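You operate a simulated robot arm through the tools that you are given. There is no shell and no other tool. Be economical: measure what you need, move in short steps, check, and stop when the job is done.

You run a simulated two-armed robot. Do the job below in one go: nothing can be reset, and whatever is moved stays where it is left.

JOB
Pick up the green jar with one hand, pass it to the other hand and put it on the top of the oval table. Set down upright: green jar.

The check looks at the end state, three seconds after you hand in, the way a careful person would. Anything else that was tipped, shoved, dropped, spilled or broken makes it a failure.

ROBOT AND FRAMES
Two 7-joint arms with two-finger parallel grippers on one trunk, on a base that drives. Base frame: it is fixed to the floor where the robot stands at the start and does not move with it; the origin is under the middle of the robot, x ahead of it, y to its left, z up. Units: mm, degrees, N and s.
The left shoulder is at the start at [60, 147, 515], the right one opposite. With the tool pointing down near the work surface each hand reaches from about 100 to 660 mm from the robot's upright axis, wherever it stands, measured 20 degrees to its own side. Places, roughly: top of the oval table [-1400, 500, 700]. Payload 3.43 kg a hand.
The tool frame of a hand sits at the grasp point between the pads (the TCP): z along the fingers, y along the line on which they close. The tips reach 30 mm beyond it. Largest opening 94 mm; finger width 28, thickness 10; the body of the gripper, 50 by 96 mm, starts 55 mm behind the TCP.
Orientation is told as [roll, pitch, yaw] about the base's x, y, z axes, in that order, counted from this pose: with the fingers straight down and closing along the base's y, the tool's x points along the base's -x, its y along +y and its z along -z.

CONTROLS
- The arms move only by the tool arm_command. It takes "left_rows", "right_rows" or both (then of equal length, played together; a hand with none holds still); each is a list that holds one entry, the list of rows, each a list of 7 numbers: the turn, a rotation vector about the base's x, y, z in degrees, then the shift along the base's x, y, z in m, then the closure, from 0 (fully open) to 1 (shut). In form: [[[rx, ry, rz, tx, ty, tz, claw], ...]]. A call has 1 to 12 rows; each row shifts and turns the commanded pose from where the row before left it. A row lasts 0.2 s, in which the tool goes at most 50 mm and 8.6 degrees; a call with a longer step from one row to the next is refused whole, and so is a gripper value outside its range. A pose out of reach is approached as far as the arm can. The call stops where the force on the tool passes 40 N (or 10 N more than at its start, if that is more) or the arm is blocked; 0.2 s more then pass. Each finger travels about 72 mm/s and halts on what it meets, pressing with about 37 N; the grip force reading is that of the motor and also rises with nothing between the fingers. The clock runs only during rows and for 0.2 s after the last one: add rows that do not move to give the fingers time. The reply holds the time, the measured pose of the TCP, the force on the tool along the base axes, the opening and the grip force, in the units named above and with some noise, with the torque about the TCP (base axes, N m) and any sound that the robot's microphone picked up, and new pictures: "show" is both (left out), scene, wrist or none (wrist: the cameras of the hands that moved).
- Cameras (640 x 400 px; columns grow to the right, rows downward): "scene" is now at [58.6, 17.1, 1158.6]; the picture's right is [0.20, -0.98, 0.00], its down [-0.48, -0.10, -0.87] and it looks along [0.86, 0.17, -0.49] (base axes); focal length 249 px, centre (320, 200). "left" rides on the left gripper at [76, -14, -103] in its tool frame; the picture's right is [0.18, 0.98, 0.00], its down [-0.75, 0.14, -0.64] and it looks along [-0.63, 0.12, 0.77] (tool axes); focal length 243 px, centre (320, 200). "right" rides on the right gripper at [76, 14, -102] in its tool frame; the picture's right is [-0.18, 0.98, 0.00], its down [-0.75, -0.14, -0.64] and it looks along [-0.63, -0.12, 0.77] (tool axes); focal length 243 px, centre (320, 200). There is no depth. A picture from a camera that has moved, and an enlarged one, comes with that camera's place and axes in the base frame and with its lens.
- lift_body(by): slides the trunk up (or, below 0, down) by that many mm; the arms and the scene camera ride with it, the base frame stays. It gives what a move gives, with no picture.
- base_move(legs): drives the robot by 1 to 6 legs, each [ahead, left, turn to the left] in mm, mm and degrees, along the robot's own axes; the way and the turn of a leg run together, so that a leg with both is an arc; at most 1500 mm and 180 degrees a leg. The arms and the cameras ride along, it lands a little off, and it stops where it bumps. It gives what a move gives, and a new picture of the scene camera.
- turn_head(pan, tilt): turns the head with the scene camera to pan (to the left, within 86 degrees either way) and tilt (down, from -29 to 69), counted from straight ahead of the robot. It gives what a move gives, and a new picture of the scene camera.
- close_up(camera, box): a new picture of the part [left, top, right, bottom] of that camera's present view, enlarged. The clock stands still meanwhile.
- hand_in(): hands the job in; it is judged then, once.

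Go step by step. Nothing tells you exact positions but the pictures and the camera data: compare them with the known pose of the tool, close in by small moves and look again before you grip or let go. The budget is 120 turns and 260 pictures, counting those below and the enlarged ones. Unless the task says otherwise, let go and move clear before handing in, and close with one line.

The tools are called after "Request:" as a command line: name --argument value ..., lists and objects as JSON in quotes. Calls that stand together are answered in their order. arm_command: Moves the arms, as the interface text tells. Its arguments: {"type":"object","properties":{"left_rows":{"type":"array","items":{"type":"array","items":{"type":"array","items":{"type":"number"}}}},"right_rows":{"type":"array","items":{"type":"array","items":{"type":"array","items":{"type":"number"}}}},"show":{"type":"string","enum":["both","scene","wrist","none"]}},"required":[]} The other tools are called the same way: lift_body (by) slides the trunk up or down; base_move (legs) drives the base; turn_head (pan, tilt) turns the head that bears the scene camera; close_up (camera, box) takes an enlarged picture of a part of a camera's view; hand_in () hands the job in.

At the start:

```text
clock: 0.0
left_tool_pos: [354.9, 279.8, 954.0]
left_tool_rot: [0.0, 0.0, 0.0]
left_contact_force: [-0.3, 0.0, -0.3]
left_torque: [0.02, -0.02, -0.01]
left_opening: 93.8
left_gripper_force: 0.1
right_tool_pos: [310.2, -34.0, 954.8]
right_tool_rot: [0.0, -0.1, 0.0]
right_contact_force: [-0.1, 0.1, 0.1]
right_torque: [-0.04, 0.02, -0.04]
right_opening: 94.2
right_gripper_force: 0.0
trunk travel left (down, up): [-223.0, 27.0]
robot x, y, heading: [-0.1, -1.1, 0.2]
head pan, tilt: [11.4, 29.0]
```

scene: 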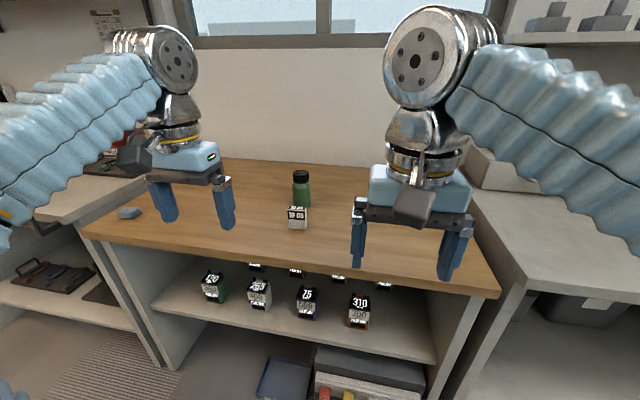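
right: 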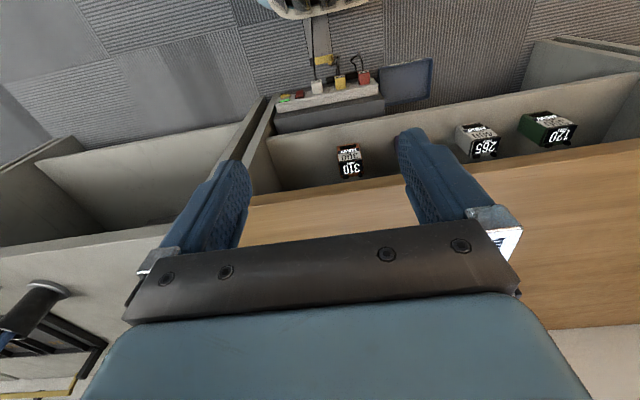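
left: 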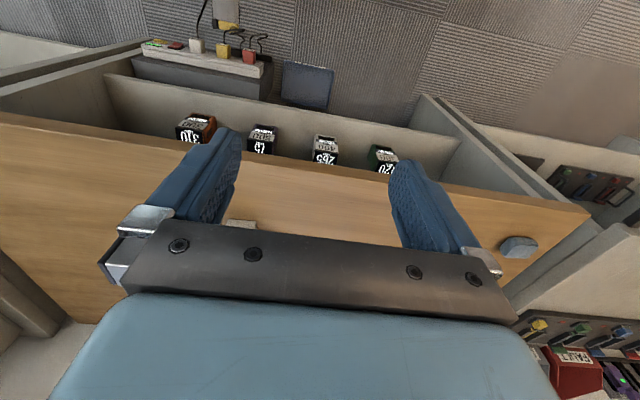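

The green jar stands on the wooden bench with a small labelled box in front of it. I'll take an enlarged look to measure it.

Request:
close_up --camera "scene" --box '[240, 150, 368, 230]'

Request:
close_up --camera "scene" --box '[60, 140, 540, 400]'

```text
5.00 times, centred on (304, 190) of scene
camera zoom: at [58.6, 17.1, 1158.6], right [0.2, -0.98, 0.0], down [-0.48, -0.1, -0.87], along [0.86, 0.17, -0.49], focal length 1247 px, centre (400, 250)
```

zoom: 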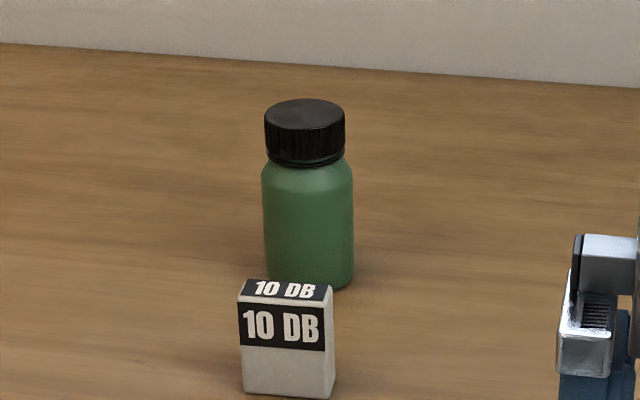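

```text
1.33 times, centred on (300, 270) of scene
camera zoom: at [58.6, 17.1, 1158.6], right [0.2, -0.98, 0.0], down [-0.48, -0.1, -0.87], along [0.86, 0.17, -0.49], focal length 332 px, centre (347, 107)
```

zoom: 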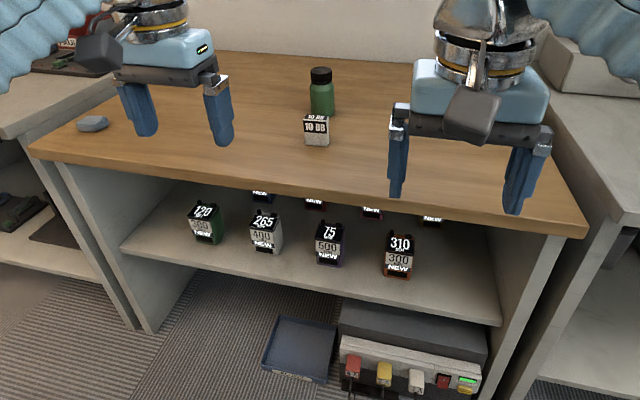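

Estimate: bench top z≈730, jar at about [768, 219], Ø≈61, 115 tall, with the small box about 75 mm in front of it. The jar is out of reach, so I'll check the floor space in front of me before driving.

Request:
turn_head --pan 0 --tilt 65

```text
clock: 1.0
left_tool_pos: [355.1, 278.6, 953.3]
left_tool_rot: [0.1, 0.0, 0.1]
left_contact_force: [-0.2, 0.2, 0.0]
left_torque: [0.0, -0.01, 0.01]
left_opening: 94.0
left_gripper_force: 0.0
right_tool_pos: [310.5, -33.4, 954.1]
right_tool_rot: [-0.1, 0.1, 0.0]
right_contact_force: [0.0, 0.6, 0.2]
right_torque: [0.0, 0.0, 0.02]
right_opening: 94.1
right_gripper_force: 0.1
trunk travel left (down, up): [-223.0, 27.0]
robot x, y, heading: [0.4, 0.6, -0.2]
head pan, tilt: [0.0, 65.0]
camera scene: at [30.4, -0.8, 1109.5], right [0.0, -1.0, 0.0], down [-0.91, 0.0, -0.42], along [0.42, 0.0, -0.91], focal length 249 px, centre (320, 200)
```

scene: 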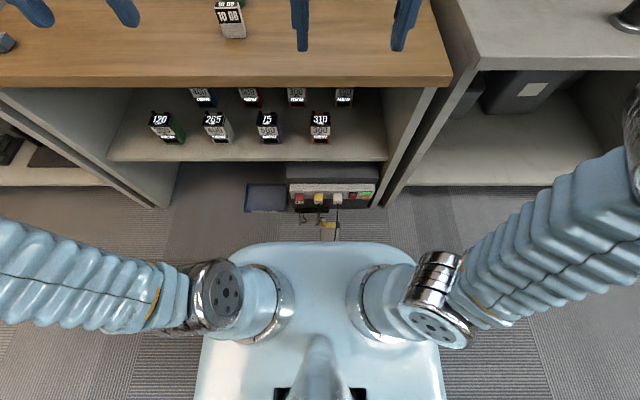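

Request:
close_up --camera "scene" --box '[220, 150, 420, 275]'

```text
3.20 times, centred on (320, 212) of scene
camera zoom: at [30.4, -0.8, 1109.5], right [0.0, -1.0, 0.0], down [-0.91, 0.0, -0.42], along [0.42, 0.0, -0.91], focal length 798 px, centre (320, 160)
```

zoom: 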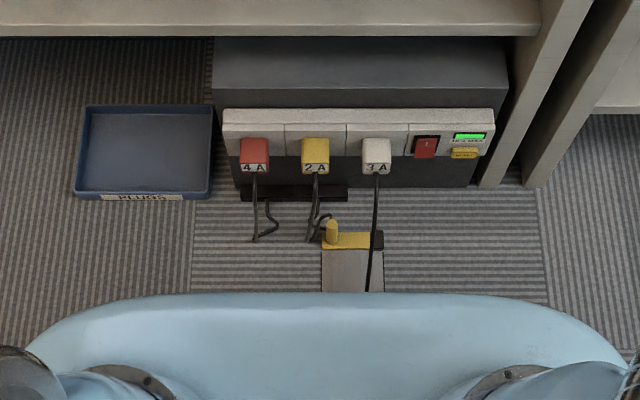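

Floor items (cables, a tray) lie ahead from about x≈400, so I'll drive only 110 mm, raise the trunk, and tilt the hand forward a little for the extra reach.

Request:
base_move --legs '[[110, 0, 0]]'

Request:
lift_body --by 25

Request:
turn_head --pan 12 --tilt 32

Request:
close_up --camera "scene" --box '[240, 150, 400, 250]'

```text
clock: 2.2
left_tool_pos: [467.8, 276.5, 954.2]
left_tool_rot: [-0.1, 0.1, -0.1]
left_contact_force: [0.9, -0.3, 0.1]
left_torque: [0.02, -0.01, 0.01]
left_opening: 94.1
left_gripper_force: 0.2
right_tool_pos: [422.0, -33.9, 953.6]
right_tool_rot: [-0.1, 0.0, -0.1]
right_contact_force: [-0.8, -0.5, -0.2]
right_torque: [0.0, -0.04, 0.0]
right_opening: 93.9
right_gripper_force: 0.1
trunk travel left (down, up): [-223.0, 27.0]
robot x, y, heading: [114.6, 0.5, -0.1]
head pan, tilt: [0.0, 65.0]
camera scene: at [142.4, -1.0, 1109.4], right [0.0, -1.0, 0.0], down [-0.91, 0.0, -0.42], along [0.42, 0.0, -0.91], focal length 249 px, centre (320, 200)
```

scene: 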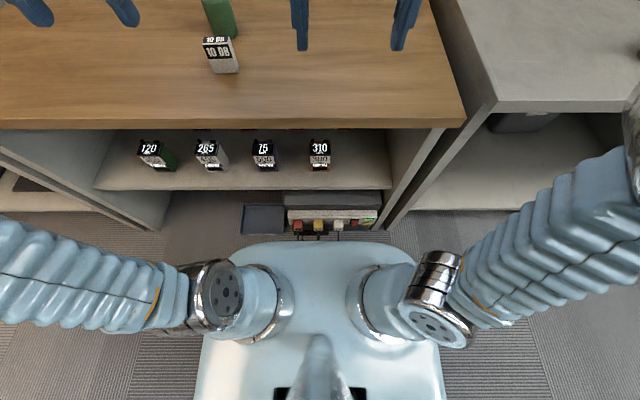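

```text
clock: 2.9
left_tool_pos: [467.4, 277.4, 977.9]
left_tool_rot: [0.1, 0.0, -0.1]
left_contact_force: [-0.3, 0.4, -1.0]
left_torque: [0.0, -0.05, 0.02]
left_opening: 94.2
left_gripper_force: 0.0
right_tool_pos: [423.5, -34.0, 978.0]
right_tool_rot: [0.0, -0.1, -0.1]
right_contact_force: [-1.0, -1.1, 0.2]
right_torque: [0.02, 0.0, -0.01]
right_opening: 93.9
right_gripper_force: 0.1
trunk travel left (down, up): [-248.0, 2.0]
robot x, y, heading: [111.3, 0.9, 0.1]
head pan, tilt: [0.0, 65.0]
```

```text
clock: 3.9
left_tool_pos: [466.8, 276.9, 978.3]
left_tool_rot: [0.1, -0.1, -0.2]
left_contact_force: [-0.5, 1.3, 0.7]
left_torque: [0.03, 0.02, 0.0]
left_opening: 93.9
left_gripper_force: 0.1
right_tool_pos: [422.4, -34.3, 978.6]
right_tool_rot: [0.1, 0.0, 0.0]
right_contact_force: [0.6, 0.8, -0.1]
right_torque: [-0.03, 0.0, -0.03]
right_opening: 94.0
right_gripper_force: 0.0
trunk travel left (down, up): [-248.0, 2.0]
robot x, y, heading: [113.3, -5.0, -0.2]
head pan, tilt: [12.0, 32.0]
camera scene: at [169.6, 17.5, 1178.9], right [0.21, -0.98, 0.0], down [-0.52, -0.11, -0.85], along [0.83, 0.17, -0.53], focal length 249 px, centre (320, 200)
```

scene: 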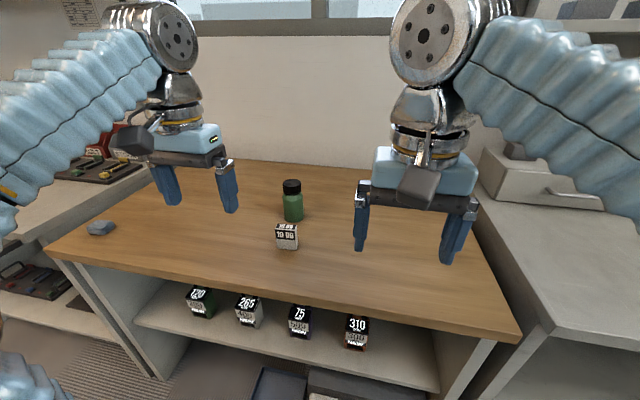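

```text
4.00 times, centred on (320, 200) of scene
camera zoom: at [169.6, 17.5, 1178.9], right [0.21, -0.98, 0.0], down [-0.52, -0.11, -0.85], along [0.83, 0.17, -0.53], focal length 998 px, centre (320, 200)
```

zoom: 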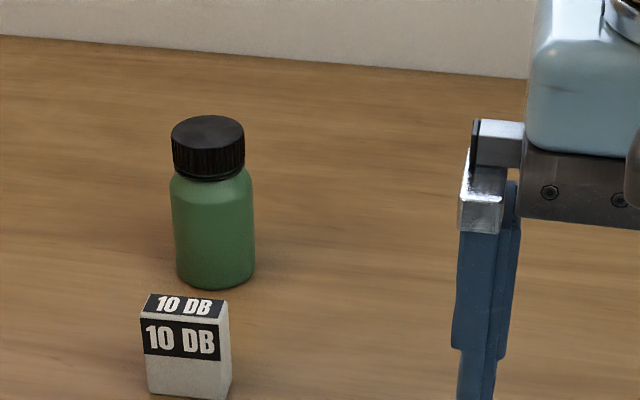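

Jar confirmed at about [765, 221], top z≈845. I'll bring the left hand, tilted 20° forward, to a hover 100 mm back along the approach.

Request:
arm_command --left_rows '[[[0, -5, 0, 0.038, -0.008, -0.01, 0], [0, -5, 0, 0.038, -0.008, -0.01, 0], [0, -5, 0, 0.038, -0.008, -0.01, 0], [0, -5, 0, 0.038, -0.008, -0.01, 0], [0, 0, 0, 0.038, -0.008, -0.01, 0], [0, 0, 0, 0.038, -0.008, -0.01, 0], [0, 0, 0, 0.036, -0.008, -0.009, 0], [0, 0, 0, 0, 0, 0, 0]]]'

```text
clock: 5.7
left_tool_pos: [731.0, 219.7, 908.8]
left_tool_rot: [0.1, -19.9, -0.2]
left_contact_force: [-0.7, 0.1, 0.2]
left_torque: [0.01, 0.01, -0.04]
left_opening: 94.2
left_gripper_force: 0.0
right_tool_pos: [422.7, -34.7, 978.6]
right_tool_rot: [0.0, 0.0, -0.1]
right_contact_force: [1.1, 0.5, -0.6]
right_torque: [0.01, -0.04, 0.0]
right_opening: 94.1
right_gripper_force: 0.0
trunk travel left (down, up): [-248.0, 2.0]
robot x, y, heading: [113.7, -1.0, -0.3]
head pan, tilt: [12.0, 32.0]
camera scene: at [169.9, 17.4, 1178.9], right [0.21, -0.98, 0.0], down [-0.52, -0.11, -0.85], along [0.83, 0.17, -0.53], focal length 249 px, centre (320, 200)
camera left: at [623.5, 205.0, 980.4], right [-0.17, 0.98, -0.06], down [0.49, 0.14, 0.86], along [0.86, 0.12, -0.51], focal length 243 px, centre (320, 200)
```

scene: 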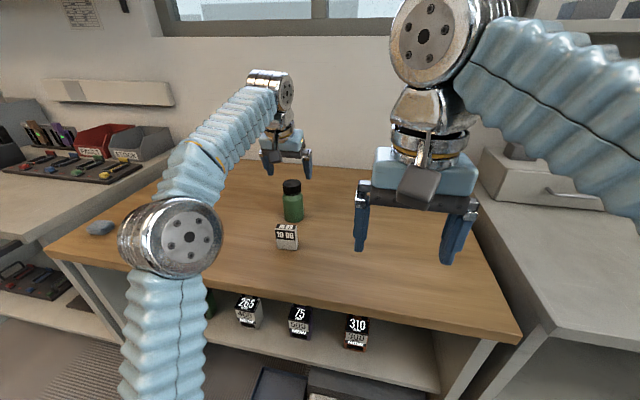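
left: 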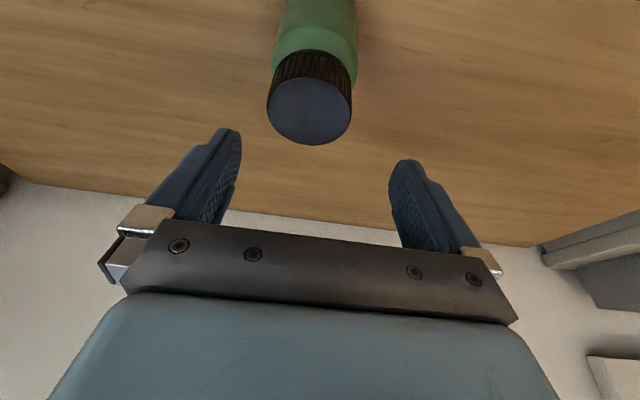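

The wrist view disagrees with my scene estimate in x. I'll pull the hand back 70 mm for a second wrist view to triangulate properly.

Request:
arm_command --left_rows '[[[0, 0, 0, -0.035, -0.005, 0.01, 0], [0, 0, 0, -0.035, -0.005, 0.01, 0], [0, 0, 0, 0, 0, 0, 0]]]' --show "wrist"

Request:
close_up --camera "left" --box '[200, 0, 440, 150]'

```text
clock: 6.5
left_tool_pos: [660.7, 209.3, 929.8]
left_tool_rot: [0.0, -20.0, 0.0]
left_contact_force: [0.5, 0.2, 0.5]
left_torque: [0.0, -0.01, -0.03]
left_opening: 93.9
left_gripper_force: 0.0
right_tool_pos: [422.3, -34.6, 980.0]
right_tool_rot: [0.0, 0.1, -0.1]
right_contact_force: [-0.7, 0.3, 0.1]
right_torque: [0.03, -0.01, -0.07]
right_opening: 93.8
right_gripper_force: 0.1
trunk travel left (down, up): [-248.0, 2.0]
robot x, y, heading: [108.6, -2.0, -0.1]
head pan, tilt: [12.0, 32.0]
camera left: at [551.8, 195.5, 1001.0], right [-0.17, 0.98, -0.06], down [0.49, 0.14, 0.86], along [0.86, 0.12, -0.5], focal length 243 px, centre (320, 200)
```

left: 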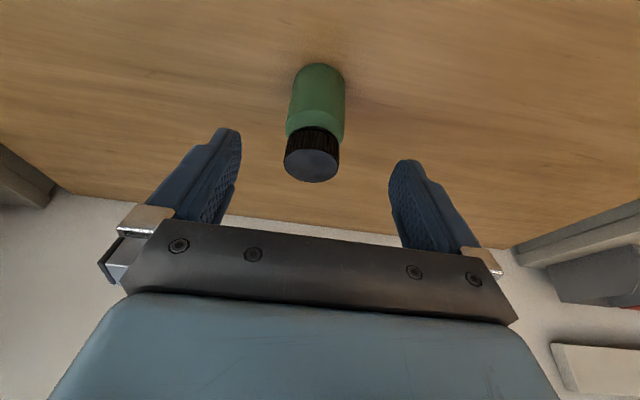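

```text
2.67 times, centred on (320, 75) of left
camera zoom: at [551.8, 195.5, 1001.0], right [-0.17, 0.98, -0.06], down [0.49, 0.14, 0.86], along [0.86, 0.12, -0.5], focal length 647 px, centre (320, 533)
```

zoom: 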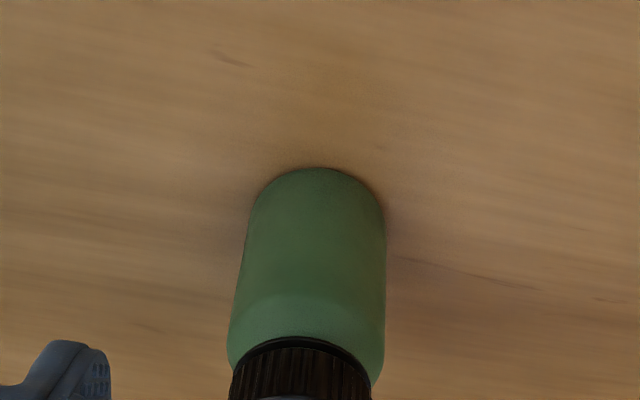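

Two wrist views put the jar axis at about [706, 206], top z≈880 (so the bench is higher and the jar smaller than I first thought). That's within reach with a vertical tool, so I'll straighten the hand over it and check.

Request:
arm_command --left_rows '[[[0, 5, 0, 0.011, -0.001, 0.005, 0], [0, 5, 0, 0.011, -0.001, 0.005, 0], [0, 5, 0, 0.011, -0.001, 0.005, 0], [0, 5, 0, 0.012, 0, 0.005, 0], [0, 0, 0, 0, 0, 0, 0]]]'

Request:
close_up --camera "scene" --box '[220, 110, 380, 260]'

```text
clock: 7.7
left_tool_pos: [685.5, 215.4, 933.8]
left_tool_rot: [-0.9, -7.7, 1.0]
left_contact_force: [-0.2, 0.0, 0.0]
left_torque: [-0.01, 0.0, 0.02]
left_opening: 93.8
left_gripper_force: 0.1
left hand out of reach, approached as far as the arm can: row 3, 4
right_tool_pos: [422.7, -33.8, 979.6]
right_tool_rot: [0.0, 0.0, -0.1]
right_contact_force: [0.1, -0.5, 0.0]
right_torque: [-0.02, 0.06, 0.0]
right_opening: 94.2
right_gripper_force: 0.0
trunk travel left (down, up): [-248.0, 2.0]
robot x, y, heading: [110.8, -1.0, -0.3]
head pan, tilt: [12.0, 32.0]
camera scene: at [169.7, 17.5, 1178.9], right [0.21, -0.98, 0.0], down [-0.52, -0.11, -0.85], along [0.83, 0.17, -0.53], focal length 249 px, centre (320, 200)
camera left: at [595.7, 200.3, 1026.4], right [-0.2, 0.98, -0.04], down [0.66, 0.16, 0.73], along [0.73, 0.12, -0.68], focal length 243 px, centre (320, 200)
```

scene: 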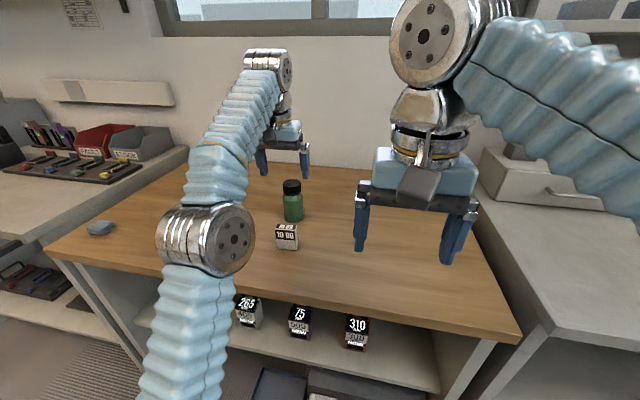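
left: 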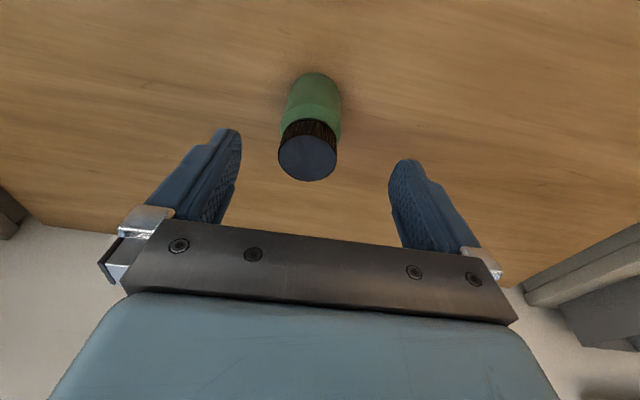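

```text
2.67 times, centred on (300, 185) of scene
camera zoom: at [169.7, 17.5, 1178.9], right [0.21, -0.98, 0.0], down [-0.52, -0.11, -0.85], along [0.83, 0.17, -0.53], focal length 665 px, centre (373, 240)
```

zoom: 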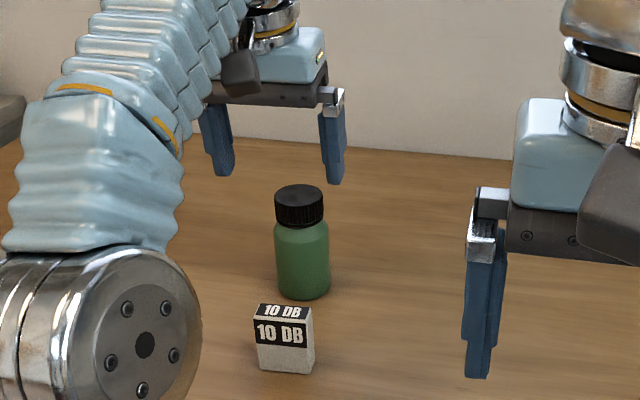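

The jar position is confirmed (~[707, 207, top 880]), but a vertical tool isn't reachable there. I'll go in with a 15° tilt from a hover just above the cap.

Request:
arm_command --left_rows '[[[0, -7.5, 0, -0.009, 0, -0.013, 0], [0, -7.5, 0, -0.009, 0, -0.013, 0], [0, 0, 0, 0, 0, 0, 0]]]'

Request:
close_up --camera "scene" --box '[220, 110, 380, 260]'

```text
clock: 8.5
left_tool_pos: [668.6, 216.4, 907.8]
left_tool_rot: [-1.4, -22.8, 1.2]
left_contact_force: [0.1, 0.9, -0.6]
left_torque: [0.02, 0.01, 0.0]
left_opening: 93.8
left_gripper_force: 0.1
right_tool_pos: [421.5, -33.9, 978.9]
right_tool_rot: [0.0, -0.1, -0.2]
right_contact_force: [-0.3, 0.6, 0.5]
right_torque: [-0.02, 0.01, 0.01]
right_opening: 93.9
right_gripper_force: 0.2
trunk travel left (down, up): [-248.0, 2.0]
robot x, y, heading: [113.6, -1.1, -0.3]
head pan, tilt: [12.0, 32.0]
camera scene: at [169.4, 17.6, 1178.9], right [0.21, -0.98, 0.0], down [-0.52, -0.11, -0.85], along [0.83, 0.17, -0.53], focal length 249 px, centre (320, 200)
camera left: at [556.3, 201.3, 974.0], right [-0.18, 0.98, -0.09], down [0.44, 0.16, 0.88], along [0.88, 0.12, -0.46], focal length 243 px, centre (320, 200)
```

scene: 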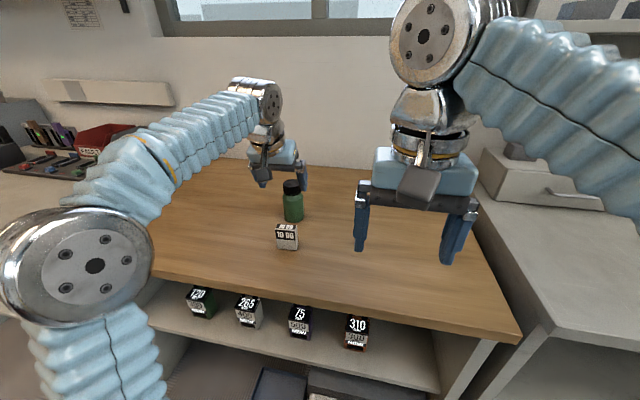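
left: 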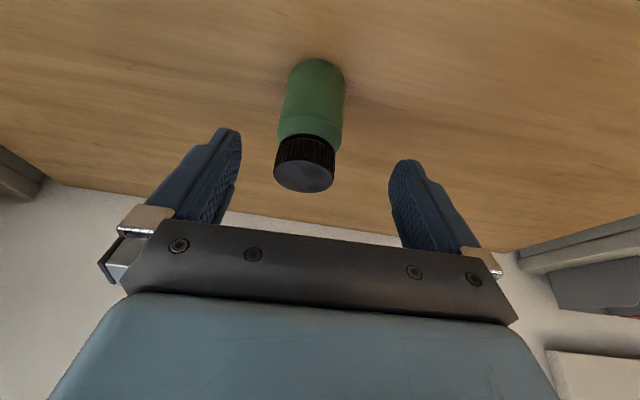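

```text
2.67 times, centred on (300, 185) of scene
camera zoom: at [169.4, 17.6, 1178.9], right [0.21, -0.98, 0.0], down [-0.52, -0.11, -0.85], along [0.83, 0.17, -0.53], focal length 665 px, centre (373, 240)
```

zoom: 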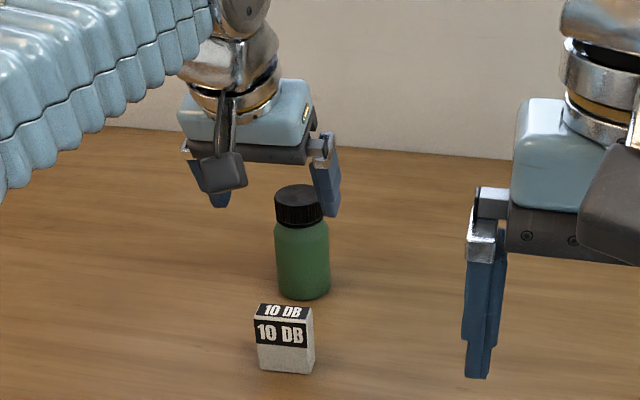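

Request:
arm_command --left_rows '[[[1.4, 4.8, -1.2, 0.018, -0.009, 0.01, 0], [0, 0, 0, 0, 0, 0, 0]]]' --show "wrist"

```text
clock: 9.1
left_tool_pos: [686.4, 206.8, 918.3]
left_tool_rot: [0.3, -17.8, -0.6]
left_contact_force: [-0.3, 0.0, 0.2]
left_torque: [0.05, -0.02, 0.03]
left_opening: 94.0
left_gripper_force: 0.0
right_tool_pos: [421.7, -34.1, 978.4]
right_tool_rot: [0.0, 0.0, -0.1]
right_contact_force: [-0.7, -0.6, -0.6]
right_torque: [-0.01, 0.04, 0.0]
right_opening: 93.8
right_gripper_force: 0.0
trunk travel left (down, up): [-248.0, 2.0]
robot x, y, heading: [109.5, 1.5, -0.4]
head pan, tilt: [12.0, 32.0]
camera left: at [580.1, 192.6, 993.0], right [-0.17, 0.98, -0.05], down [0.52, 0.13, 0.84], along [0.84, 0.11, -0.54], focal length 243 px, centre (320, 200)
```

left: 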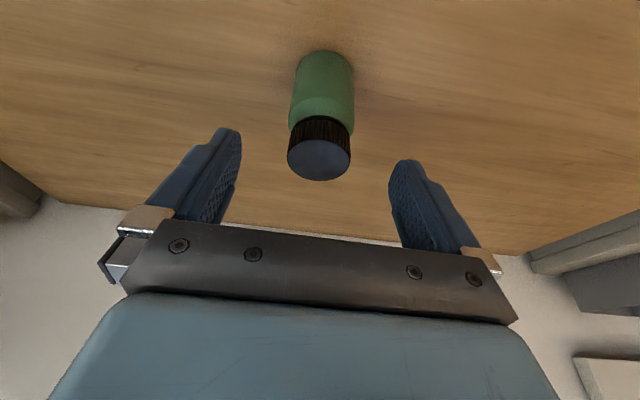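

The jar is centred between the fingers. I'll descend along the tool axis.

Request:
arm_command --left_rows '[[[0, 0, 0, 0.004, 0, -0.0124, 0], [0, 0, 0, 0.004, 0, -0.0124, 0], [0, 0, 0, 0.004, 0, -0.0124, 0], [0, 0, 0, 0.004, 0, -0.0124, 0], [0, 0, 0, 0, 0, 0, 0]]]'

Request:
close_up --camera "scene" --box '[220, 110, 380, 260]'

```text
clock: 10.3
left_tool_pos: [702.1, 207.0, 867.5]
left_tool_rot: [0.2, -17.9, -0.6]
left_contact_force: [-0.1, 0.1, -0.1]
left_torque: [0.0, 0.05, -0.03]
left_opening: 94.2
left_gripper_force: 0.1
right_tool_pos: [422.3, -34.5, 978.2]
right_tool_rot: [0.0, -0.1, -0.1]
right_contact_force: [0.5, -0.2, -0.9]
right_torque: [0.01, -0.01, -0.02]
right_opening: 93.8
right_gripper_force: 0.1
trunk travel left (down, up): [-248.0, 2.0]
robot x, y, heading: [113.5, -2.0, -0.2]
head pan, tilt: [12.0, 32.0]
camera scene: at [169.7, 17.5, 1178.9], right [0.21, -0.98, 0.0], down [-0.52, -0.11, -0.85], along [0.83, 0.17, -0.53], focal length 249 px, centre (320, 200)
camera left: at [596.7, 192.6, 942.9], right [-0.17, 0.98, -0.05], down [0.52, 0.13, 0.84], along [0.84, 0.11, -0.54], focal length 243 px, centre (320, 200)
```

scene: 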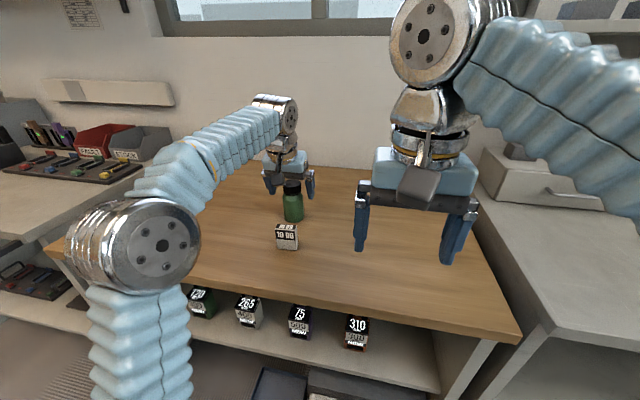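
left: 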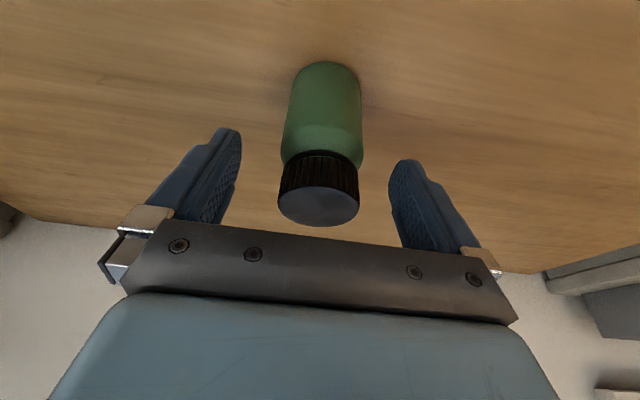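

```text
2.67 times, centred on (300, 185) of scene
camera zoom: at [169.7, 17.5, 1178.9], right [0.21, -0.98, 0.0], down [-0.52, -0.11, -0.85], along [0.83, 0.17, -0.53], focal length 665 px, centre (373, 240)
```

zoom: 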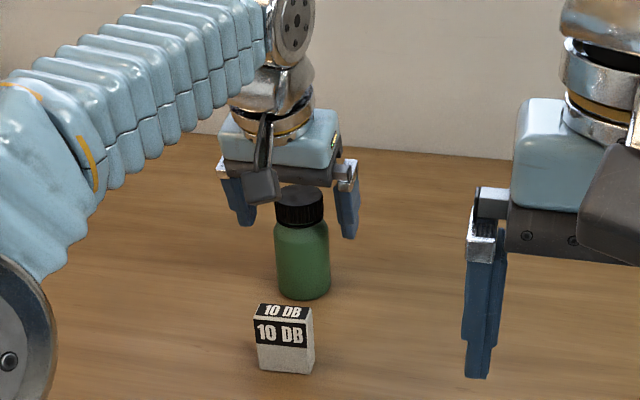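

Fingers straddle the jar and the tips reach its shoulder. I'll go 14 mm lower, then close.

Request:
arm_command --left_rows '[[[0, 0, 0, 0.004, 0, -0.007, 0], [0, 0, 0, 0.003, 0, -0.007, 0], [0, 0, 0, 0, 0, 0, 0.3], [0, 0, 0, 0, 0, 0, 0.6], [0, 0, 0, 0, 0, 0, 0.8], [0, 0, 0, 0, 0, 0, 1], [0, 0, 0, 0, 0, 0, 1], [0, 0, 0, 0, 0, 0, 1]]]'

Request:
close_up --camera "scene" --box '[220, 110, 380, 260]'

```text
clock: 12.1
left_tool_pos: [707.4, 207.2, 854.2]
left_tool_rot: [0.3, -17.9, -0.6]
left_contact_force: [0.1, 0.4, -0.9]
left_torque: [0.02, -0.01, 0.01]
left_opening: 54.4
left_gripper_force: 36.8
right_tool_pos: [422.8, -34.2, 978.4]
right_tool_rot: [0.0, 0.0, -0.1]
right_contact_force: [-0.4, 0.9, -0.1]
right_torque: [-0.02, 0.0, -0.03]
right_opening: 94.1
right_gripper_force: 0.0
trunk travel left (down, up): [-248.0, 2.0]
robot x, y, heading: [115.0, -1.2, -0.2]
head pan, tilt: [12.0, 32.0]
camera scene: at [169.7, 17.5, 1178.9], right [0.21, -0.98, 0.0], down [-0.52, -0.11, -0.85], along [0.83, 0.17, -0.53], focal length 249 px, centre (320, 200)
camera left: at [602.8, 193.1, 929.5], right [-0.17, 0.98, -0.05], down [0.52, 0.13, 0.84], along [0.84, 0.11, -0.54], focal length 243 px, centre (320, 200)
```

scene: 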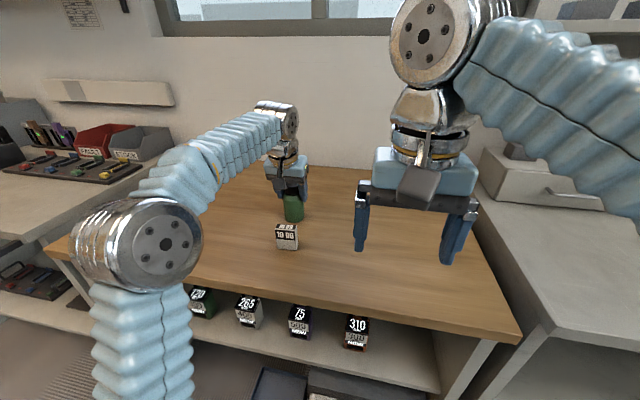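
left: 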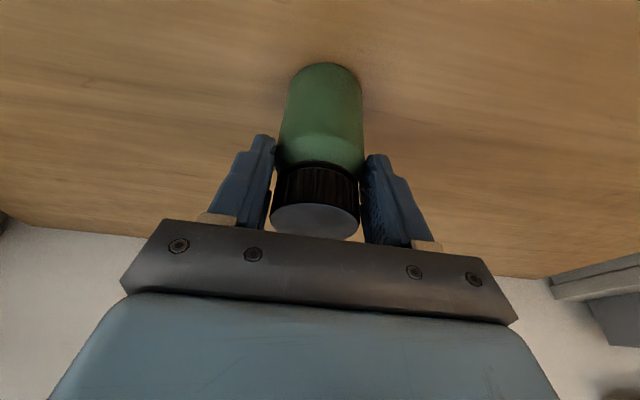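

```text
2.67 times, centred on (300, 185) of scene
camera zoom: at [169.7, 17.5, 1178.9], right [0.21, -0.98, 0.0], down [-0.52, -0.11, -0.85], along [0.83, 0.17, -0.53], focal length 665 px, centre (373, 240)
```

zoom: 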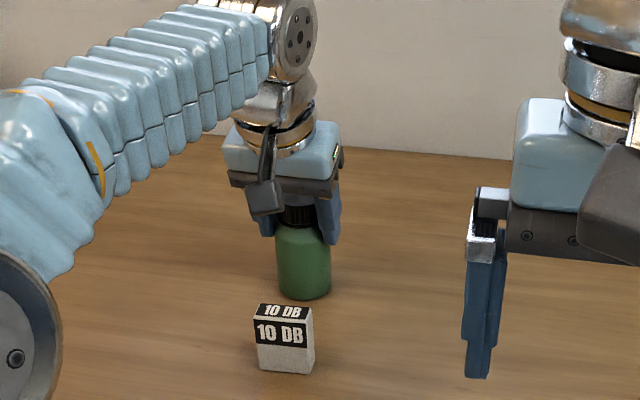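

Gripped firmly (opening 54). I'll lift gently.

Request:
arm_command --left_rows '[[[0, 0, 0, 0, 0, 0.012, 1], [0, 0, 0, 0, 0, 0.015, 1], [0, 0, 0, -0.003, 0, 0.02, 1], [0, 0, 0, -0.007, 0, 0.02, 1], [0, 0, 0, -0.01, 0, 0.02, 1], [0, 0, 0, 0, 0, 0, 1]]]'

Request:
close_up --camera "scene" --box '[220, 110, 380, 260]'

```text
clock: 13.5
left_tool_pos: [689.9, 206.8, 941.2]
left_tool_rot: [0.4, -17.9, -0.6]
left_contact_force: [0.8, 0.7, -0.7]
left_torque: [0.01, 0.0, -0.02]
left_opening: 54.0
left_gripper_force: 36.9
right_tool_pos: [421.8, -34.2, 979.3]
right_tool_rot: [0.1, 0.1, -0.1]
right_contact_force: [-0.2, 0.1, -0.3]
right_torque: [-0.03, -0.02, -0.02]
right_opening: 93.9
right_gripper_force: 0.2
trunk travel left (down, up): [-248.0, 2.0]
robot x, y, heading: [111.4, -0.6, 0.2]
head pan, tilt: [12.0, 32.0]
camera scene: at [169.6, 17.5, 1178.9], right [0.21, -0.98, 0.0], down [-0.52, -0.11, -0.85], along [0.83, 0.17, -0.53], focal length 249 px, centre (320, 200)
camera left: at [584.4, 193.1, 1016.6], right [-0.17, 0.98, -0.05], down [0.52, 0.13, 0.84], along [0.84, 0.11, -0.54], focal length 243 px, centre (320, 200)
```

scene: 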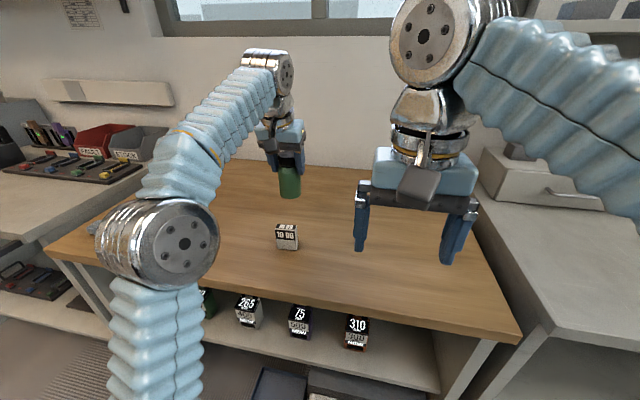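
left: 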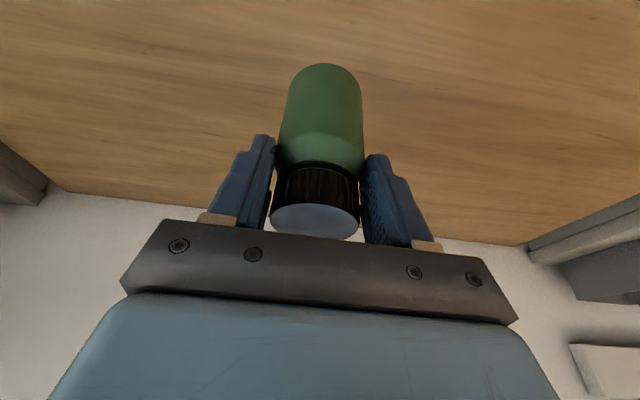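

```text
2.67 times, centred on (300, 185) of scene
camera zoom: at [169.6, 17.5, 1178.9], right [0.21, -0.98, 0.0], down [-0.52, -0.11, -0.85], along [0.83, 0.17, -0.53], focal length 665 px, centre (373, 240)
```

zoom: 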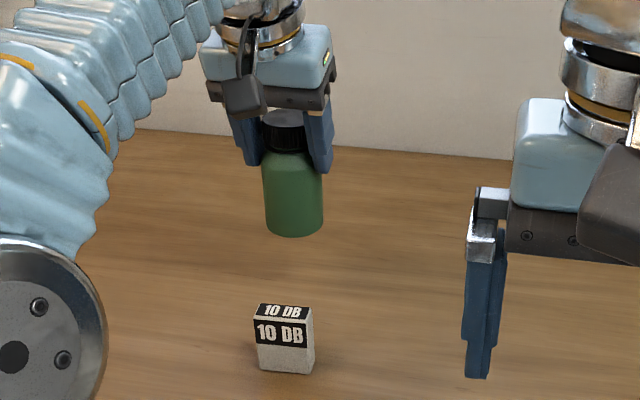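

The jar is lifted cleanly and upright in the grip. I'll bring it back high over the small box to in front of the chest and move the right hand aside.

Request:
arm_command --left_rows '[[[0, 0, 0, -0.02, -0.01, 0.02, 1], [0, 0, 0, -0.03, -0.01, 0.015, 1], [0, 0, 0, -0.04, -0.01, 0.01, 1], [0, 0, 0, -0.04, -0.01, 0.007, 1], [0, 0, 0, -0.04, -0.01, 0.007, 1], [0, 0, 0, -0.04, -0.007, 0, 1], [0, 0, 0, 0, 0, 0, 1]]]' --right_rows '[[[0, 0, 0, 0, -0.02, 0, 0], [0, 0, 0, 0, -0.02, 0, 0], [0, 0, 0, 0, -0.02, 0, 0], [0, 0, 0, 0, -0.02, 0, 0], [0, 0, 0, 0, -0.02, 0, 0], [0, 0, 0, 0, -0.02, 0, 0], [0, 0, 0, 0, 0, 0, 0]]]' --show "scene"

```text
clock: 15.1
left_tool_pos: [479.9, 149.3, 1001.0]
left_tool_rot: [0.4, -17.9, -0.6]
left_contact_force: [0.3, 0.2, -1.6]
left_torque: [0.0, -0.02, 0.0]
left_opening: 54.1
left_gripper_force: 37.0
right_tool_pos: [421.6, -154.2, 977.4]
right_tool_rot: [0.0, 0.0, 0.0]
right_contact_force: [0.7, 0.1, -0.8]
right_torque: [-0.04, -0.01, 0.01]
right_opening: 93.9
right_gripper_force: 0.1
trunk travel left (down, up): [-248.0, 2.0]
robot x, y, heading: [113.5, -3.8, -0.1]
head pan, tilt: [12.0, 32.0]
camera scene: at [169.4, 17.4, 1178.9], right [0.21, -0.98, 0.0], down [-0.52, -0.11, -0.85], along [0.83, 0.17, -0.53], focal length 249 px, centre (320, 200)
```

scene: 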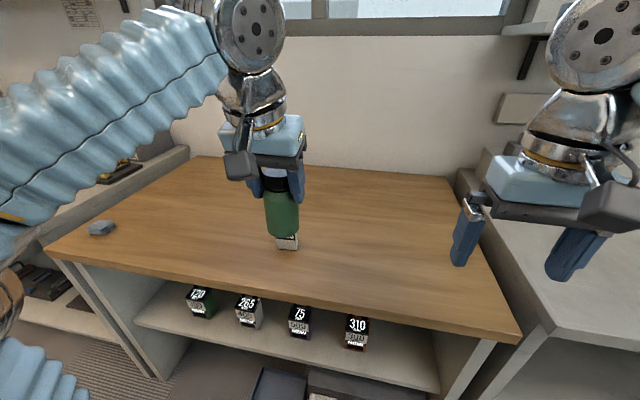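

Now I'll back away from the bench to where I started.

Request:
base_move --legs '[[-110, 0, 0]]'

Request:
arm_command --left_rows '[[[0, 0, -8.2, 0, 0, 0.003, 1], [0, 0, -8.2, 0, 0, 0.003, 1], [0, 0, -8.2, 0, 0, 0.003, 1], [0, 0, -8.2, 0, 0, 0.003, 1], [0, 0, -8.2, 0, 0, 0.003, 1], [0, 0, -8.2, 0, 0, 0.003, 1], [0, 0, -8.2, 0, 0, 0.003, 1], [0, 0, -8.2, 0, 0, 0.003, 1], [0, 0, -8.2, 0, 0, 0.003, 1], [0, 0, -8.2, 0, 0, 0.003, 1], [0, 0, -8, 0, 0, 0, 1], [0, 0, 0, 0, 0, 0, 1]]]' --right_rows '[[[0, 0, -8.2, 0, 0, 0, 0], [0, 0, -8.2, 0, 0, 0, 0], [0, 0, -8.2, 0, 0, 0, 0], [0, 0, -8.2, 0, 0, 0, 0], [0, 0, -8.2, 0, 0, 0, 0], [0, 0, -8.2, 0, 0, 0, 0], [0, 0, -8.2, 0, 0, 0, 0], [0, 0, -8.2, 0, 0, 0, 0], [0, 0, -8.2, 0, 0, 0, 0], [0, 0, -8.2, 0, 0, 0, 0], [0, 0, -8, 0, 0, 0, 0], [0, 0, 0, 0, 0, 0, 0]]]' --show "scene"

```text
clock: 16.3
left_tool_pos: [372.1, 150.8, 999.7]
left_tool_rot: [0.4, -17.9, -0.7]
left_contact_force: [0.2, 0.7, -0.1]
left_torque: [-0.04, 0.02, 0.03]
left_opening: 54.3
left_gripper_force: 36.6
right_tool_pos: [313.5, -154.2, 977.9]
right_tool_rot: [0.0, 0.0, -0.2]
right_contact_force: [-0.2, 1.1, -0.5]
right_torque: [0.04, 0.01, -0.01]
right_opening: 94.0
right_gripper_force: 0.2
trunk travel left (down, up): [-248.0, 2.0]
robot x, y, heading: [5.2, 2.8, 0.1]
head pan, tilt: [12.0, 32.0]
camera scene: at [60.1, 17.7, 1178.9], right [0.2, -0.98, 0.0], down [-0.52, -0.11, -0.85], along [0.83, 0.17, -0.53], focal length 249 px, centre (320, 200)
```

scene: 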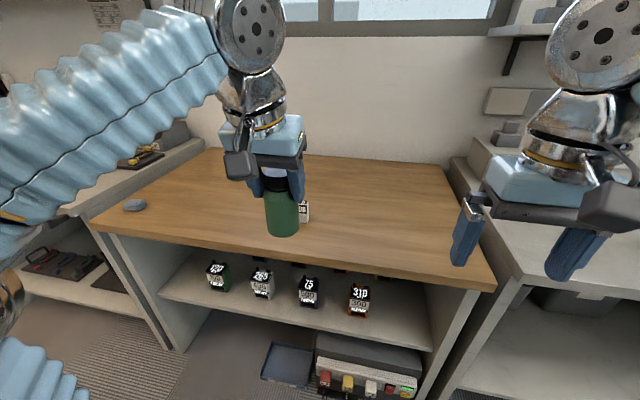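

```text
clock: 18.9
left_tool_pos: [371.6, 148.4, 1027.4]
left_tool_rot: [0.2, -17.8, -88.7]
left_contact_force: [0.4, 0.5, -1.4]
left_torque: [0.02, 0.01, -0.01]
left_opening: 54.2
left_gripper_force: 37.1
right_tool_pos: [312.7, -154.4, 978.9]
right_tool_rot: [0.1, 0.0, -90.3]
right_contact_force: [0.2, -0.8, -0.2]
right_torque: [-0.03, -0.01, 0.02]
right_opening: 94.1
right_gripper_force: 0.0
trunk travel left (down, up): [-248.0, 2.0]
robot x, y, heading: [4.9, -1.5, -0.1]
head pan, tilt: [12.0, 32.0]
camera scene: at [59.8, 17.6, 1178.9], right [0.2, -0.98, 0.0], down [-0.52, -0.11, -0.85], along [0.83, 0.17, -0.53], focal length 249 px, centre (320, 200)
```

scene: 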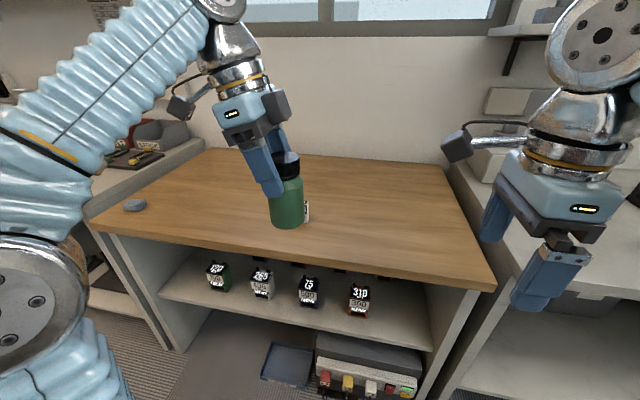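

Both hands turned well; the jar hangs upright. Next I'll roll the right hand up to point left with a 20° downward slope.

Request:
arm_command --right_rows '[[[7.8, 0, 0, 0.0065, 0.006, 0.006, 0], [7.8, 0, 0, 0.0065, 0.006, 0.006, 0], [7.8, 0, 0, 0.0065, 0.006, 0.006, 0], [7.8, 0, 0, 0.0065, 0.006, 0.006, 0], [7.8, 0, 0, 0.0065, 0.006, 0.006, 0], [7.8, 0, 0, 0.0065, 0.006, 0.006, 0], [7.8, 0, 0, 0.0065, 0.006, 0.006, 0], [7.8, 0, 0, 0.0065, 0.006, 0.006, 0], [7.6, 0, 0, 0.0065, 0.006, 0.006, 0], [0, 0, 0, 0, 0, 0, 0]]]'

```text
clock: 21.1
left_tool_pos: [372.3, 147.3, 1027.7]
left_tool_rot: [0.2, -17.8, -88.6]
left_contact_force: [-0.2, -0.1, -0.3]
left_torque: [0.04, -0.01, 0.0]
left_opening: 54.3
left_gripper_force: 37.2
right_tool_pos: [370.1, -100.0, 1031.9]
right_tool_rot: [-0.5, 70.1, -90.7]
right_contact_force: [0.6, 0.7, 0.2]
right_torque: [0.02, -0.01, 0.0]
right_opening: 94.0
right_gripper_force: 0.1
trunk travel left (down, up): [-248.0, 2.0]
robot x, y, heading: [4.9, -2.6, -0.2]
head pan, tilt: [12.0, 32.0]
camera scene: at [59.9, 17.7, 1178.9], right [0.2, -0.98, 0.0], down [-0.52, -0.11, -0.85], along [0.83, 0.17, -0.53], focal length 249 px, centre (320, 200)
camera right: at [385.0, -170.7, 1138.3], right [0.98, -0.06, -0.18], down [-0.14, -0.86, -0.49], along [-0.12, 0.51, -0.85], focal length 243 px, centre (320, 200)
```

scene: 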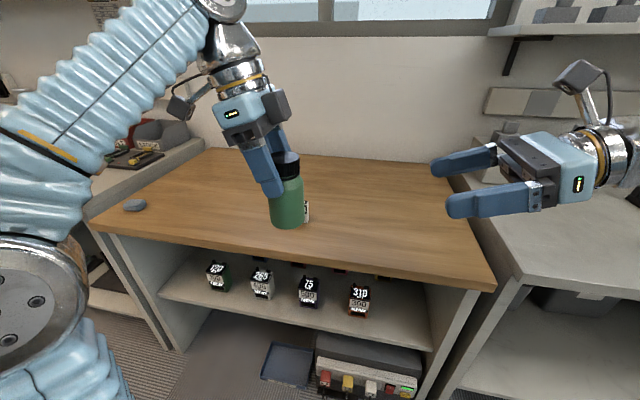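
right: 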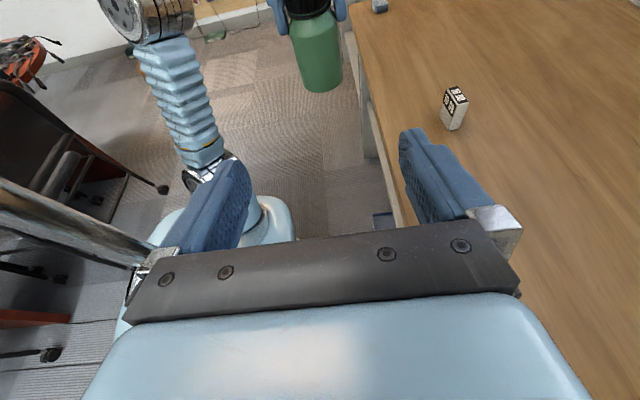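

Request:
close_up --camera "scene" --box '[208, 130, 368, 230]'

Request:
close_up --camera "right" --box '[220, 0, 420, 125]'

```text
4.00 times, centred on (288, 180) of scene
camera zoom: at [59.9, 17.7, 1178.9], right [0.2, -0.98, 0.0], down [-0.52, -0.11, -0.85], along [0.83, 0.17, -0.53], focal length 998 px, centre (448, 280)
```

zoom: 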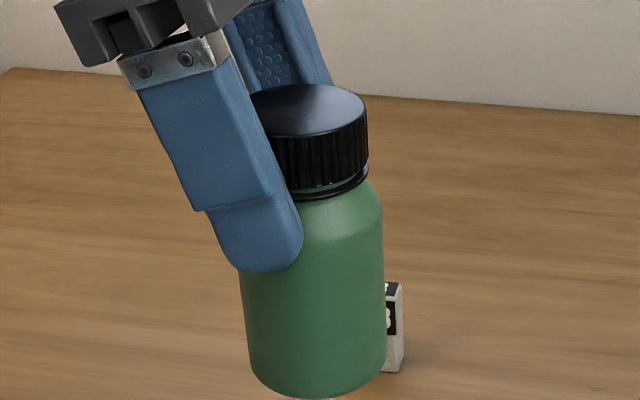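

```text
3.20 times, centred on (320, 62) of right
camera zoom: at [385.0, -170.7, 1138.3], right [0.98, -0.06, -0.18], down [-0.14, -0.86, -0.49], along [-0.12, 0.51, -0.85], focal length 776 px, centre (320, 640)
```

zoom: 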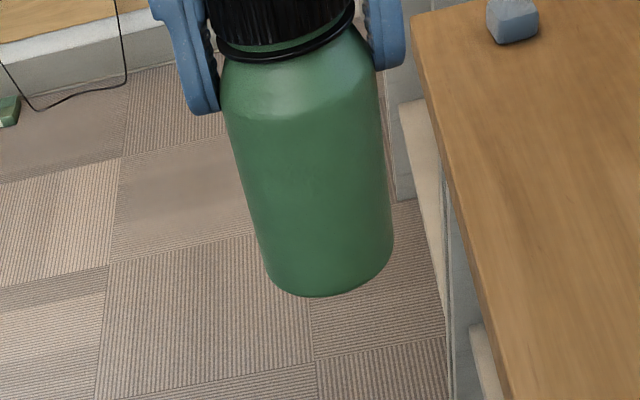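

Jar as held: axis about [371, 139], base z≈934, left fingertips 61 mm above the base, so there's room for the right hand low on the body. I'll move to a stand-off.

Request:
arm_command --right_rows '[[[0, 0, 0, 0, 0.03, -0.007, 0], [0, 0, 0, 0, 0.03, -0.007, 0], [0, 0, 0, 0, 0.03, -0.007, 0], [0, 0, 0, 0, 0.03, -0.007, 0], [0, 0, 0, 0.001, 0.03, -0.007, 0], [0, 0, 0, 0, 0, 0, 0]]]'

Request:
close_up --camera "scene" --box '[208, 110, 432, 250]'

```text
clock: 22.5
left_tool_pos: [372.5, 148.0, 1027.0]
left_tool_rot: [0.3, -17.8, -88.6]
left_contact_force: [0.2, 0.1, -1.0]
left_torque: [0.02, 0.0, 0.02]
left_opening: 54.2
left_gripper_force: 37.0
right_tool_pos: [372.2, 49.9, 995.7]
right_tool_rot: [-0.5, 70.0, -90.6]
right_contact_force: [0.4, 0.5, 0.9]
right_torque: [0.0, -0.01, 0.0]
right_opening: 94.0
right_gripper_force: 0.0
trunk travel left (down, up): [-248.0, 2.0]
robot x, y, heading: [0.1, -2.0, -0.3]
head pan, tilt: [12.0, 32.0]
camera scene: at [59.9, 17.9, 1178.9], right [0.2, -0.98, 0.0], down [-0.52, -0.11, -0.85], along [0.83, 0.17, -0.53], focal length 249 px, centre (320, 200)
camera right: at [386.2, -19.5, 1101.8], right [0.98, -0.06, -0.18], down [-0.14, -0.86, -0.49], along [-0.12, 0.5, -0.85], focal length 243 px, centre (320, 200)
```

scene: 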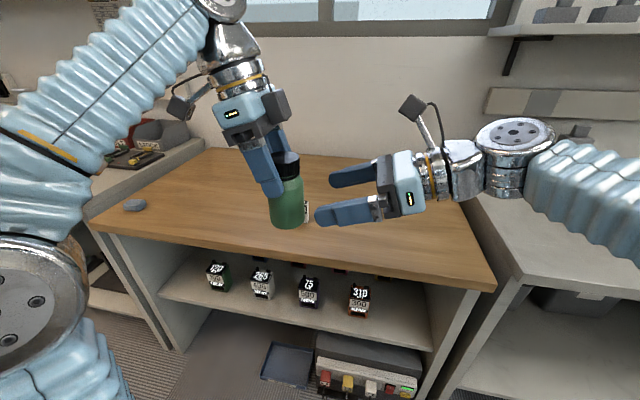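
right: 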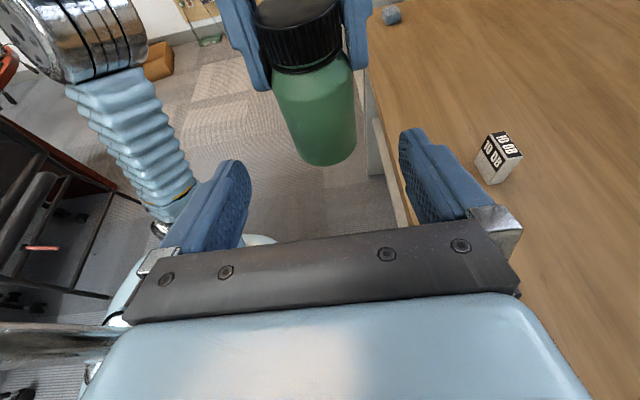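

```text
2.86 times, centred on (320, 180) of scene
camera zoom: at [59.9, 17.9, 1178.9], right [0.2, -0.98, 0.0], down [-0.52, -0.11, -0.85], along [0.83, 0.17, -0.53], focal length 713 px, centre (320, 257)
```

zoom: 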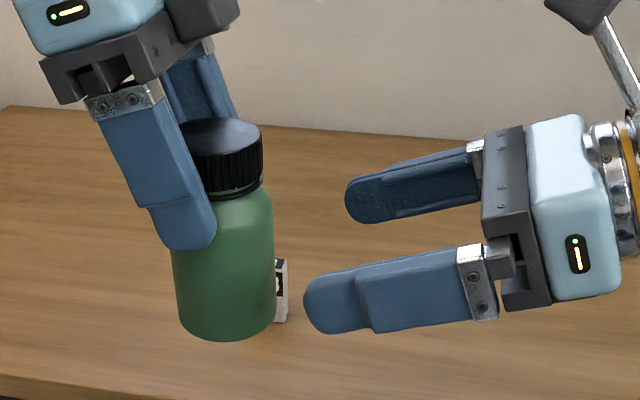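

Request:
arm_command --right_rows '[[[0, 0, 0, 0, 0.018, -0.0065, 0], [0, 0, 0, 0, 0.018, -0.0065, 0], [0, 0, 0, 0, 0.018, -0.0065, 0], [0, 0, 0, 0, 0, 0, 0]]]'

Request:
close_up --camera "scene" --box '[208, 110, 432, 250]'

```text
clock: 23.5
left_tool_pos: [371.5, 147.6, 1026.7]
left_tool_rot: [0.1, -17.8, -88.6]
left_contact_force: [-0.2, 0.4, -1.2]
left_torque: [0.01, 0.01, 0.0]
left_opening: 54.0
left_gripper_force: 37.6
right_tool_pos: [369.7, 103.9, 977.9]
right_tool_rot: [-0.5, 70.0, -90.5]
right_contact_force: [-0.5, 0.9, -0.1]
right_torque: [0.01, -0.02, 0.02]
right_opening: 94.1
right_gripper_force: 0.0
trunk travel left (down, up): [-248.0, 2.0]
robot x, y, heading: [6.0, -2.5, -0.4]
head pan, tilt: [12.0, 32.0]
camera scene: at [59.9, 17.8, 1178.9], right [0.2, -0.98, 0.0], down [-0.52, -0.11, -0.85], along [0.83, 0.17, -0.53], focal length 249 px, centre (320, 200)
camera right: at [384.8, 35.1, 1083.1], right [0.98, -0.06, -0.18], down [-0.14, -0.86, -0.49], along [-0.12, 0.5, -0.85], focal length 243 px, centre (320, 200)
```

scene: 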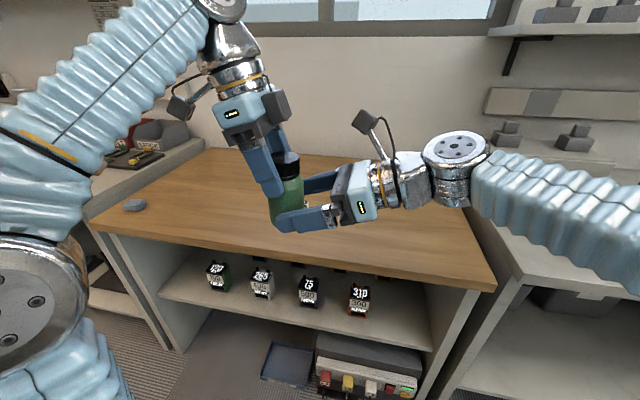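
right: 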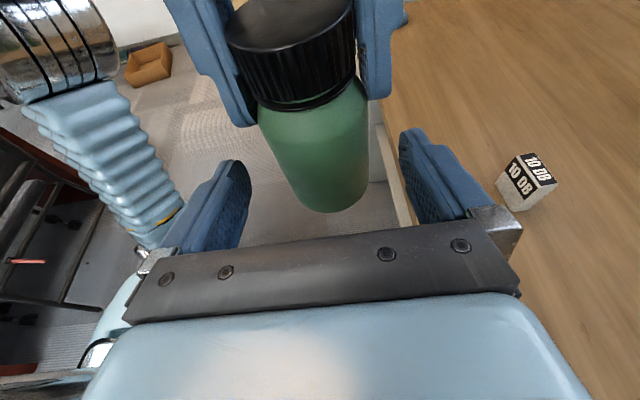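

```text
2.86 times, centred on (320, 180) of scene
camera zoom: at [59.9, 17.8, 1178.9], right [0.2, -0.98, 0.0], down [-0.52, -0.11, -0.85], along [0.83, 0.17, -0.53], focal length 713 px, centre (320, 257)
```

zoom: 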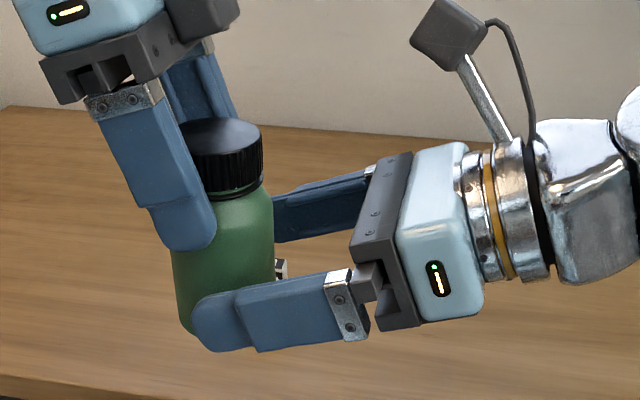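

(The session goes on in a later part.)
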